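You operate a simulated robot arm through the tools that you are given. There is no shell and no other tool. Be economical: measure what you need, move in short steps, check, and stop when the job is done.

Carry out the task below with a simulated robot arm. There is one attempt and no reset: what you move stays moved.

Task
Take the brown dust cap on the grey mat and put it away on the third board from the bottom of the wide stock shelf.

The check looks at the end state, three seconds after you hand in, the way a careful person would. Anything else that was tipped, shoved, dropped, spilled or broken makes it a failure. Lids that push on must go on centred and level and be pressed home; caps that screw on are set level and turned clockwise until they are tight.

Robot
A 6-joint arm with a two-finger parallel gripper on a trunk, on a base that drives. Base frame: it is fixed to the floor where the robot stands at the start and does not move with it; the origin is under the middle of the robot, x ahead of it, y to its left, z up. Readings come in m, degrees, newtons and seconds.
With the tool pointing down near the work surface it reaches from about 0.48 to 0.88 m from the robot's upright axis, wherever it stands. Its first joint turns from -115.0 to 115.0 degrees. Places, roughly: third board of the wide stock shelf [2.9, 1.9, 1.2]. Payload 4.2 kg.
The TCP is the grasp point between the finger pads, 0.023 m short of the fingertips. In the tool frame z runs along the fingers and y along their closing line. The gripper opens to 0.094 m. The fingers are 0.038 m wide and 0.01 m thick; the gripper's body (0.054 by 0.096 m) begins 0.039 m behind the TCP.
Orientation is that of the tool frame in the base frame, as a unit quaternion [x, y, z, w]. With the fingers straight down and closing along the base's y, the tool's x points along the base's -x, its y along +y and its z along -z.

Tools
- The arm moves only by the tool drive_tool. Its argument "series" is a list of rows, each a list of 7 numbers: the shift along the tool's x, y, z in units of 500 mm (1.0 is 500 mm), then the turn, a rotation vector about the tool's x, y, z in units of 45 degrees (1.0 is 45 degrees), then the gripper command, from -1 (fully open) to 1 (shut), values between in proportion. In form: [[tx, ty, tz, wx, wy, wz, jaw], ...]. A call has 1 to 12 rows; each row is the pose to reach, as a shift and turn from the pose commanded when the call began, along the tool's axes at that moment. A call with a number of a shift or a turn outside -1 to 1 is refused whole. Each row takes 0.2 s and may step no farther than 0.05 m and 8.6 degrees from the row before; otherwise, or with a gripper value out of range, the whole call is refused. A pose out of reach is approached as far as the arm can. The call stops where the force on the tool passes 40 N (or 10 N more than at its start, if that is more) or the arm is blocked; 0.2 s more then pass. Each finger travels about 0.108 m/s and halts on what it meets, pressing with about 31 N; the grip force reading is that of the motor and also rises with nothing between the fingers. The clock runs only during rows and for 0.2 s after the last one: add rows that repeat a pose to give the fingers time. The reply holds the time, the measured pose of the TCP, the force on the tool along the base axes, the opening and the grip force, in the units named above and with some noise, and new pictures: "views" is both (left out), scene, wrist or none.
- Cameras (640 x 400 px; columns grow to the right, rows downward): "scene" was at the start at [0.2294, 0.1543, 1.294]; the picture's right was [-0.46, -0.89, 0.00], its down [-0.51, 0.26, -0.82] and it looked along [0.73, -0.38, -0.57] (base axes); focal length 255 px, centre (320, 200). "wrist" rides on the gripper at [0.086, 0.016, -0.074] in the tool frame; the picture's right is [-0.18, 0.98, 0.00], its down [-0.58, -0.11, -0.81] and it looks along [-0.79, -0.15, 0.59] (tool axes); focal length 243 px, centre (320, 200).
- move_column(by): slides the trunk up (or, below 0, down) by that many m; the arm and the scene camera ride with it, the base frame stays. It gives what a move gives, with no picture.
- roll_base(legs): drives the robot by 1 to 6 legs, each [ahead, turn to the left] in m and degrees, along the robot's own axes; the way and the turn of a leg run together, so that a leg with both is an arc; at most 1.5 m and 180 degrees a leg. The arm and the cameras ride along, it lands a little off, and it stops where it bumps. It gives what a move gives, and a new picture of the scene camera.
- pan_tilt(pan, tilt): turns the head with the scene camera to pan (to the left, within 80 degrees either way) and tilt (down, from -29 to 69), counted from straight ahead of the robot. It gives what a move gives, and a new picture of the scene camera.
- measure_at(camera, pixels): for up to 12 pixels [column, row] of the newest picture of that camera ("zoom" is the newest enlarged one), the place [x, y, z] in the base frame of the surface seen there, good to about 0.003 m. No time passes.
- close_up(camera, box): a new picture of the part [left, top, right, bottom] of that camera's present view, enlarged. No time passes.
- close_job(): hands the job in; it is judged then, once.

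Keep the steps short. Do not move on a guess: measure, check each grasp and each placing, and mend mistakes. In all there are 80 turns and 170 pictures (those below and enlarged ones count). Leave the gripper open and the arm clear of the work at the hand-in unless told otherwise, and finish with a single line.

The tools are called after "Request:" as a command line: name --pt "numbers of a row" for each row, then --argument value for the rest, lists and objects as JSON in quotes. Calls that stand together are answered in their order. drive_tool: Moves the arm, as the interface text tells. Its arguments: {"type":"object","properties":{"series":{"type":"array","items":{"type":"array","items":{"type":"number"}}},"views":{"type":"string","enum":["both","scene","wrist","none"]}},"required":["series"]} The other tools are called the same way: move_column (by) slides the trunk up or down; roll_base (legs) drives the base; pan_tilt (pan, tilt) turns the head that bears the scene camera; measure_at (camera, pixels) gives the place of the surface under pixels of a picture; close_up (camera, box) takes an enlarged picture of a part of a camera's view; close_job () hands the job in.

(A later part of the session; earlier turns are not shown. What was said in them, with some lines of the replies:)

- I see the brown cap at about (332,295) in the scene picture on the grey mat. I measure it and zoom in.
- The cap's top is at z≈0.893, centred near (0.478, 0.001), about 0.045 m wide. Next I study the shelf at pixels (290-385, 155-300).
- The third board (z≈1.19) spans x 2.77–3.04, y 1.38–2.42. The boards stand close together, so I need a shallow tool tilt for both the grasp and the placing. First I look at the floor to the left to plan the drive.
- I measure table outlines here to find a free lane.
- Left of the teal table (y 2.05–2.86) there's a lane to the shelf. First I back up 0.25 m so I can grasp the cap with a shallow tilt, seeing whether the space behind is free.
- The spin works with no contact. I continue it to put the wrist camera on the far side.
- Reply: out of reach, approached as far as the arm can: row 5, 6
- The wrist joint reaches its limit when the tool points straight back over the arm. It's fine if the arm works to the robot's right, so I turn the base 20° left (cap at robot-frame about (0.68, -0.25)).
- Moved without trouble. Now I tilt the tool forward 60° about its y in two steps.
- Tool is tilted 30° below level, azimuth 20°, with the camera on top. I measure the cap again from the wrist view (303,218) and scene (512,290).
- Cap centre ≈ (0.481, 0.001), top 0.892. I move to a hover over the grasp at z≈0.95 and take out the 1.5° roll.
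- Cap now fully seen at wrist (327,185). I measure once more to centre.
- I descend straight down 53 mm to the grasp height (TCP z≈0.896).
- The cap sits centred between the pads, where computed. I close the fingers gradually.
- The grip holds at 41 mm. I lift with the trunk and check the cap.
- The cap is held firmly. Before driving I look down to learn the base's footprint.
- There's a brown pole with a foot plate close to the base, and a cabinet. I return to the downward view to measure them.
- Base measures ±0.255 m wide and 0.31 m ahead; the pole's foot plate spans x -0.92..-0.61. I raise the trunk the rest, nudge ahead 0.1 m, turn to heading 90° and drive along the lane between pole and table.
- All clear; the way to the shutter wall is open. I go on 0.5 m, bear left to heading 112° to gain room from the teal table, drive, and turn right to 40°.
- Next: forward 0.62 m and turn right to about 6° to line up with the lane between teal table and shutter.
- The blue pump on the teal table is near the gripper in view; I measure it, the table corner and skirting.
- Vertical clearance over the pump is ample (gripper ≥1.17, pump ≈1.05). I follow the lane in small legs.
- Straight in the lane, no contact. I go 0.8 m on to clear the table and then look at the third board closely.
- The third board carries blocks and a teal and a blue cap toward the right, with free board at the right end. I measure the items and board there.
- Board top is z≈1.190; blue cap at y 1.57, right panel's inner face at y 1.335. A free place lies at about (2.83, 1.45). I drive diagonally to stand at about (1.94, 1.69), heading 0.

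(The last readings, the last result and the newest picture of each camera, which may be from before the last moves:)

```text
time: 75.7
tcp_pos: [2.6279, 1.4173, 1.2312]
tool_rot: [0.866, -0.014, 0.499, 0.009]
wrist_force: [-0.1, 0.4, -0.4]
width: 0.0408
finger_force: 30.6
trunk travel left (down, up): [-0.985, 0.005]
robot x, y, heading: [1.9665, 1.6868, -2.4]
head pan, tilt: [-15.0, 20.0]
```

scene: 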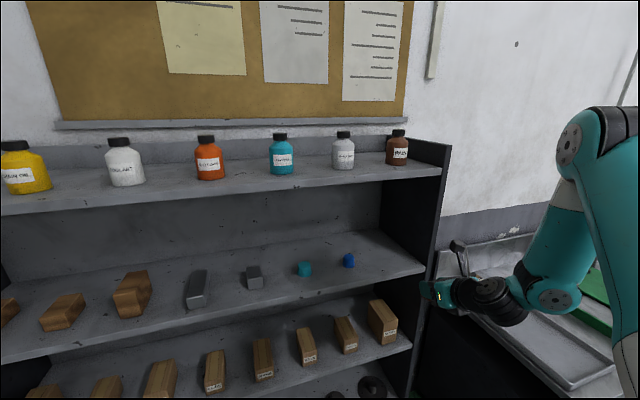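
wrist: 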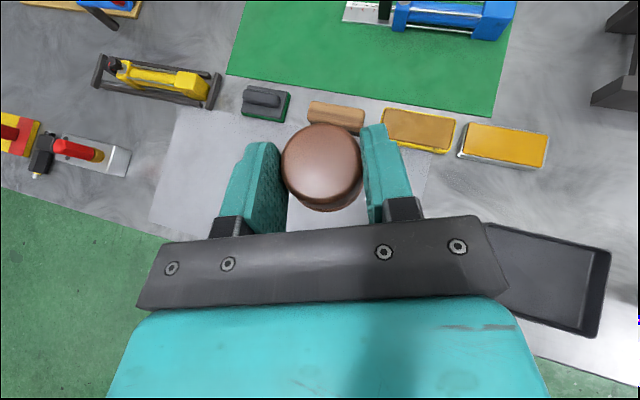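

Heading is 2.4° off; I turn it back, then raise the arm 45 mm and look.

Request:
roll_base --legs '[[0, 2.4]]'

Request:
drive_tool --pt "0.039 0 -0.0225 0 0 0 1" --pt "0.078 0 -0.045 0 0 0 1" --pt "0.078 0 -0.045 0 0 0 1" --views "wrist"

Request:
pan_tilt --pan -22 --tilt 22

Request:
close_up --camera "scene" --box '[280, 120, 520, 330]'

```text
time: 76.5
tcp_pos: [2.6392, 1.4443, 1.2295]
tool_rot: [0.867, 0.004, 0.498, -0.002]
wrist_force: [0.8, 0.4, -0.5]
width: 0.0407
finger_force: 31.2
trunk travel left (down, up): [-0.985, 0.005]
robot x, y, heading: [1.968, 1.6872, -0.2]
head pan, tilt: [-15.0, 20.0]
```

scene: 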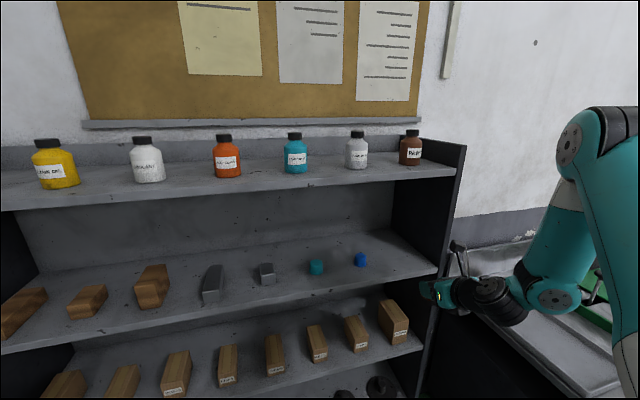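

```text
time: 77.2
tcp_pos: [2.6394, 1.4425, 1.2749]
tool_rot: [0.867, 0.004, 0.499, -0.002]
wrist_force: [-0.3, 0.3, -0.9]
width: 0.0409
finger_force: 30.9
trunk travel left (down, up): [-0.985, 0.005]
robot x, y, heading: [1.9661, 1.6904, -0.1]
head pan, tilt: [-15.0, 20.0]
```

wrist: 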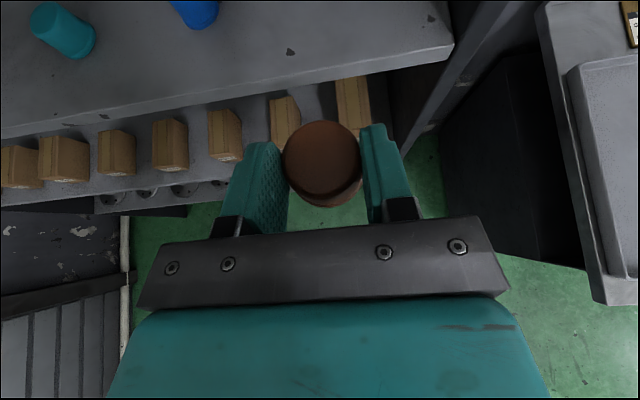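

```text
time: 77.9
tcp_pos: [2.6399, 1.4427, 1.2744]
tool_rot: [0.867, 0.003, 0.498, -0.001]
wrist_force: [-0.2, 0.4, -0.5]
width: 0.0407
finger_force: 30.3
trunk travel left (down, up): [-0.985, 0.005]
robot x, y, heading: [1.9691, 1.6874, -0.3]
head pan, tilt: [-22.0, 22.0]
```

scene: 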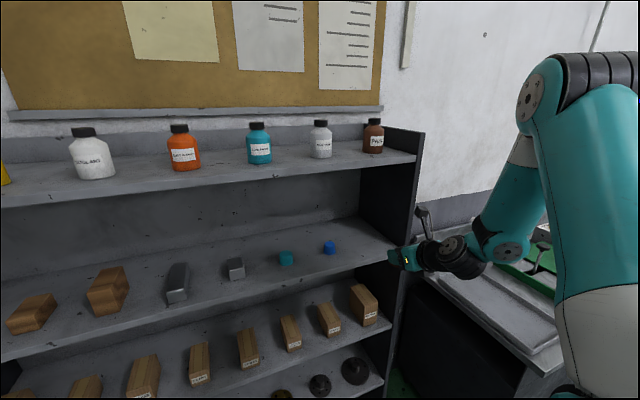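

```text
1.90 times, centred on (400, 225) of scene
```

zoom: 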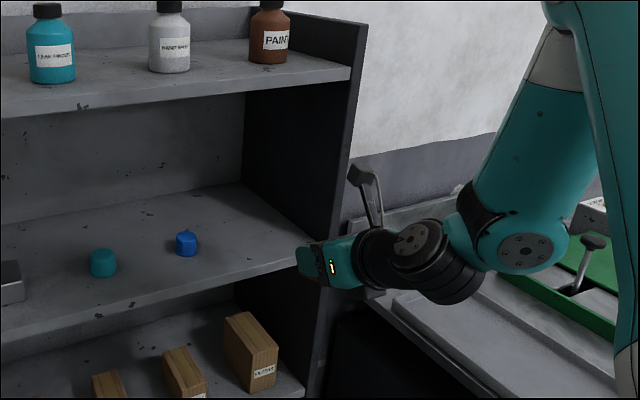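

The blue and teal items are caps too, so the spot beside them fits. I measure board, panel and upper board accurately from here.

Request:
measure_at --camera "scene" --pixels '[[330, 245], [336, 247], [355, 255], [375, 250], [370, 262], [350, 235], [370, 215], [415, 165], [405, 163], [424, 212], [400, 270], [385, 240]]'

Request:
measure_at --camera "wrist" --pixels '[[300, 30], [380, 20], [430, 15], [420, 50], [452, 30], [480, 20], [195, 10], [213, 15], [250, 75], [330, 70]]'

```text
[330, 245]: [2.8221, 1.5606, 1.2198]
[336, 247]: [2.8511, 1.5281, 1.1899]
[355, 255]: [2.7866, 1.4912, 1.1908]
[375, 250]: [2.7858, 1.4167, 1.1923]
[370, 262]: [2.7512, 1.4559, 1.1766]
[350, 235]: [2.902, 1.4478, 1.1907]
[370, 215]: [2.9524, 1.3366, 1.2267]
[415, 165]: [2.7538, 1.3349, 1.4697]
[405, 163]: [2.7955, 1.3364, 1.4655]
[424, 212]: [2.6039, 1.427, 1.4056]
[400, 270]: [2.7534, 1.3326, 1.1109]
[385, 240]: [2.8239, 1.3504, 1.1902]
```

```text
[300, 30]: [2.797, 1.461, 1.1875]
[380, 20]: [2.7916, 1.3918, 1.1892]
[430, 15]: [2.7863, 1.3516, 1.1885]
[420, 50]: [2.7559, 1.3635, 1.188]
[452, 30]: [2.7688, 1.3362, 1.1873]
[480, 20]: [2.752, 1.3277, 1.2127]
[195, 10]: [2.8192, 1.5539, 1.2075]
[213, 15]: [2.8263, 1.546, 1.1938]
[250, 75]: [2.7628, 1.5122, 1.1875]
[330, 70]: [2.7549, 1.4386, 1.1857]
```

Board 1.190, upper board's underside ≈1.465, so there's room. I move in 185 mm, ending with the cap ~27 mm above the board at (2.835, 1.445).

Request:
drive_tool --pt "0.0288 -0.001 0.0689 0 0 0 1" --pt "0.0575 -0.002 0.1378 0 0 0 1" --pt "0.0863 -0.004 0.2066 0 0 0 1" --pt "0.115 -0.005 0.2755 0 0 0 1" --pt "0.1438 -0.006 0.3444 0 0 0 1" --pt "0.1438 -0.006 0.3444 0 0 0 1" --views "both"

Request:
close_up --camera "scene" --box '[290, 170, 450, 290]'

```text
time: 79.3
tcp_pos: [2.8248, 1.4529, 1.2498]
tool_rot: [0.867, 0.002, 0.498, -0.001]
wrist_force: [-0.1, 0.4, -0.3]
width: 0.0409
finger_force: 31.0
trunk travel left (down, up): [-0.985, 0.005]
robot x, y, heading: [1.9666, 1.6889, 0.0]
head pan, tilt: [-22.0, 22.0]
```

scene: 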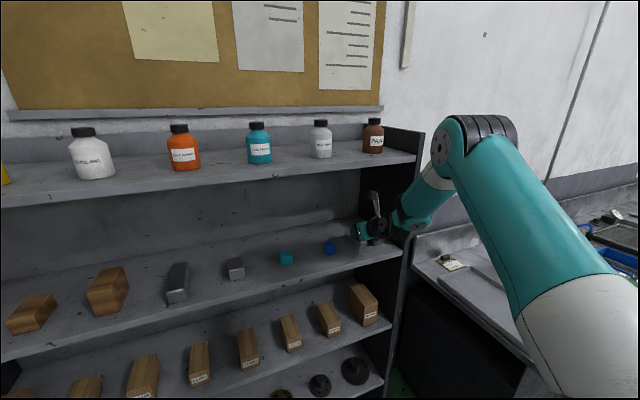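
wrist: 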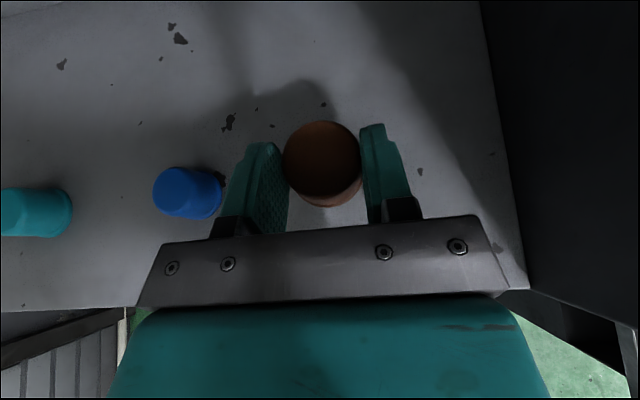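

```text
3.33 times, centred on (370, 230) of scene
```

zoom: 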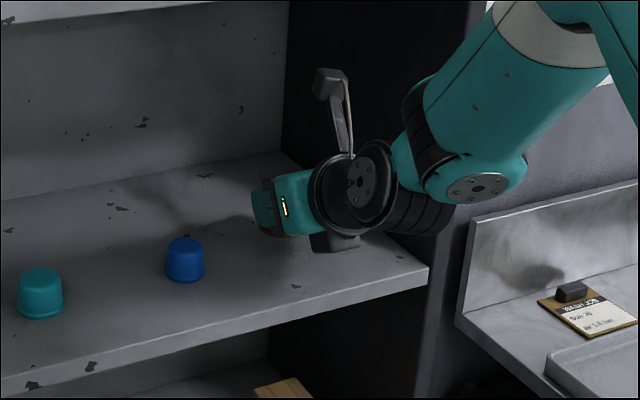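

Clear of everything. I lower straight down 25 mm in small steps.

Request:
drive_tool --pt "-0.0141 0 0.0082 0 0 0 1" --pt "-0.0282 0 0.0164 0 0 0 1" --pt "-0.0363 0 0.0211 0 0 0 1" --pt "-0.0433 0 0.0252 0 0 0 1" --pt "-0.0433 0 0.0252 0 0 0 1" --views "wrist"

Request:
close_up --camera "scene" --box '[330, 205, 410, 265]'

```text
time: 80.5
tcp_pos: [2.8239, 1.449, 1.226]
tool_rot: [0.867, 0.004, 0.499, -0.002]
wrist_force: [0.3, 0.2, 0.0]
width: 0.0405
finger_force: 31.1
trunk travel left (down, up): [-0.985, 0.005]
robot x, y, heading: [1.9639, 1.6919, -0.4]
head pan, tilt: [-22.0, 22.0]
```

wrist: 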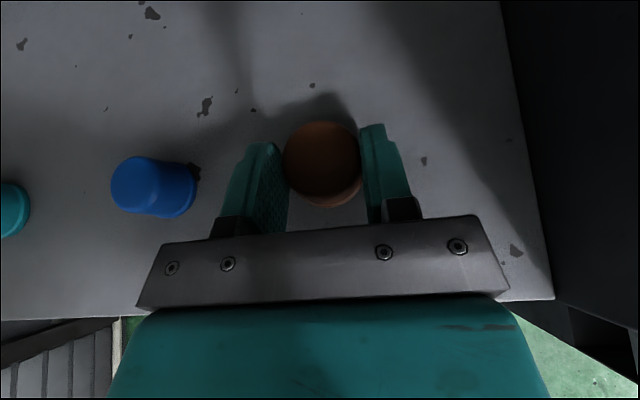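

```text
6.67 times, centred on (370, 235) of scene
```

zoom: 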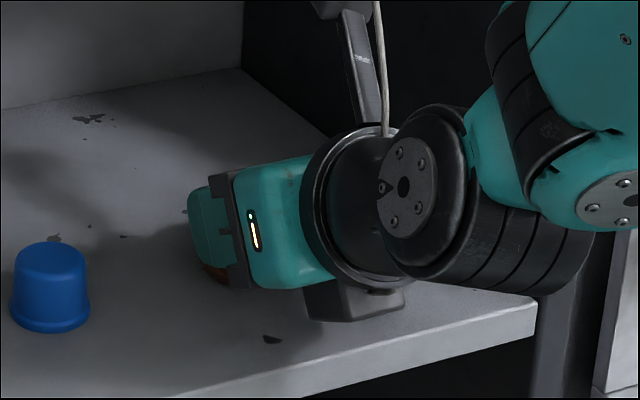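

No contact yet. A dark block under the gripper body at zoom (355,305) hangs low; I measure its clearance to the board.

Request:
measure_at --camera "zoom" --pixels '[[330, 310], [355, 315], [395, 305], [375, 312], [345, 300], [215, 274], [210, 282], [355, 328], [420, 285], [480, 290]]'

```text
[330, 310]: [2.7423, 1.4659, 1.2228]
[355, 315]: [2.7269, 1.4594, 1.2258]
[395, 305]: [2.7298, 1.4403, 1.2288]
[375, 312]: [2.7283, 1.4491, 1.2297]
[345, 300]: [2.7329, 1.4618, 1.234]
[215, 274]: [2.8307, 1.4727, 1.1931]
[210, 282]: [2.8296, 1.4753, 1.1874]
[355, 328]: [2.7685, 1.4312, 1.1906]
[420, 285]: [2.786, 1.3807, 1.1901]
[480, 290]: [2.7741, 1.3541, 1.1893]
```

Block clears the board by 30 mm. I lower in ~1 mm steps until contact shows.

Request:
drive_tool --pt "-0.0017 0 0.001 0 0 0 1" --pt "-0.0034 0 0.002 0 0 0 1" --pt "-0.0034 0 0.002 0 0 0 1" --views "none"

```text
time: 81.3
tcp_pos: [2.8244, 1.4499, 1.2254]
tool_rot: [0.866, 0.004, 0.499, -0.001]
wrist_force: [0.5, -0.1, 9.5]
width: 0.0405
finger_force: 30.6
trunk travel left (down, up): [-0.985, 0.005]
robot x, y, heading: [1.9691, 1.6855, -0.2]
head pan, tilt: [-22.0, 22.0]
```

Contact: 9.5 N upward, so the cap rests on the board. I open gently to ~64 mm.

Request:
drive_tool --pt "0 0 0 0 0 0 0.1" --pt "0 0 0 0 0 0 0" --pt "0 0 0 0 0 0 -0.15" --pt "0 0 0 0 0 0 -0.36" --pt "0 0 0 0 0 0 -0.36" --views "wrist"

```text
time: 82.5
tcp_pos: [2.8246, 1.4486, 1.225]
tool_rot: [0.866, 0.003, 0.499, -0.001]
wrist_force: [0.6, 0.8, 0.1]
width: 0.0639
finger_force: 0.1
trunk travel left (down, up): [-0.985, 0.005]
robot x, y, heading: [1.9676, 1.6903, -0.2]
head pan, tilt: [-22.0, 22.0]
```

wrist: 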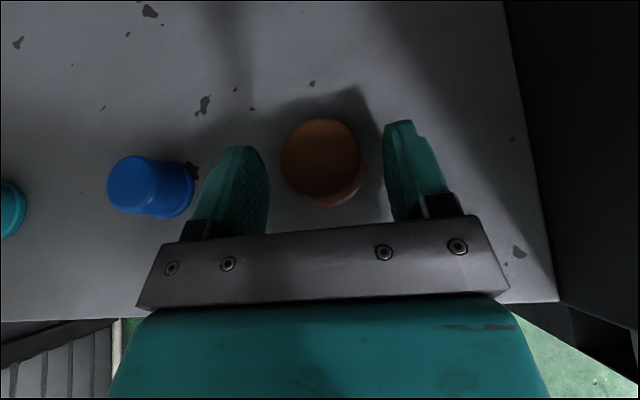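

Cap stands free between the fingers. I retreat straight back 200 mm, rising slightly.

Request:
drive_tool --pt "-0.033 0 -0.073 0 0 0 -0.36" --pt "-0.0666 0 -0.1464 0 0 0 -0.36" --pt "-0.1 0 -0.22 0 0 0 -0.36" --pt "-0.1333 0 -0.293 0 0 0 -0.36" --pt "-0.1666 0 -0.366 0 0 0 -0.36" --pt "-0.1666 0 -0.366 0 0 0 -1" --views "both"

Request:
close_up --camera "scene" --box '[290, 200, 410, 280]'

```text
time: 83.9
tcp_pos: [2.6231, 1.4481, 1.2408]
tool_rot: [0.867, 0.003, 0.499, -0.002]
wrist_force: [-0.7, 0.7, -0.3]
width: 0.094
finger_force: 0.2
trunk travel left (down, up): [-0.985, 0.005]
robot x, y, heading: [1.9678, 1.6872, 0.2]
head pan, tilt: [-22.0, 22.0]
```

scene: 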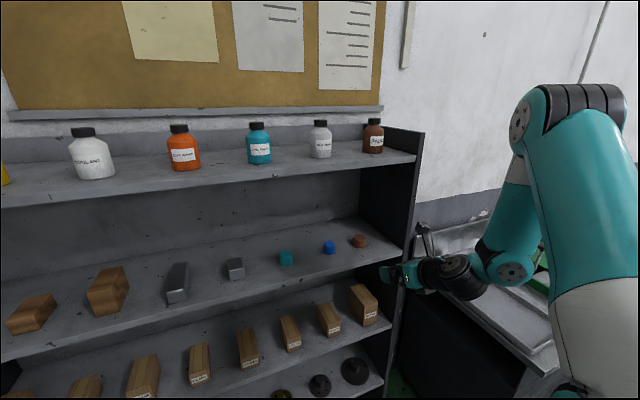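
wrist: 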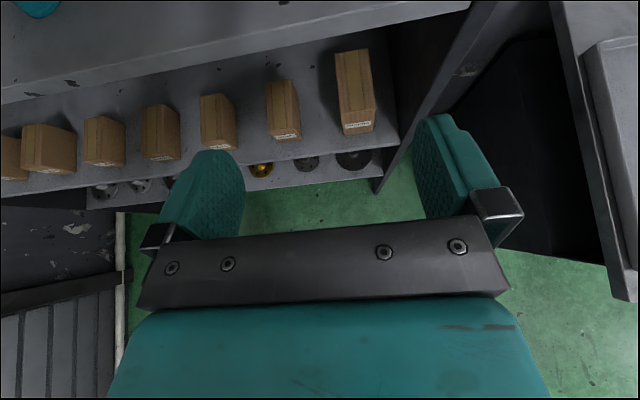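

```text
5.00 times, centred on (350, 240) of scene
```

zoom: 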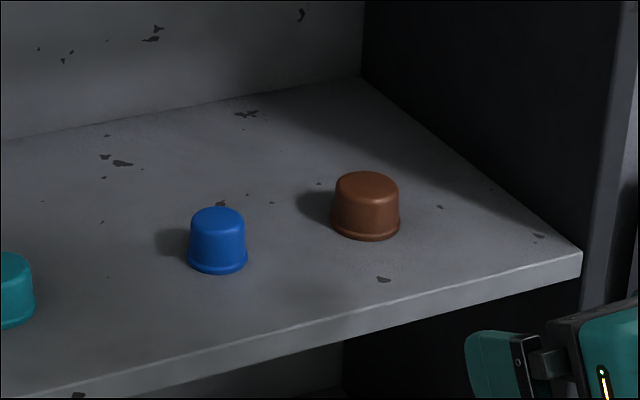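

The brown cap stands upright on the third board, right of the blue cap. The gripper is open and clear of the shelf, so I hand in.

Request:
close_job

```text
The job is handed in.
```

The brown dust cap is standing upright on the third board of the wide stock shelf, to the right of the blue cap, with nothing else touched.
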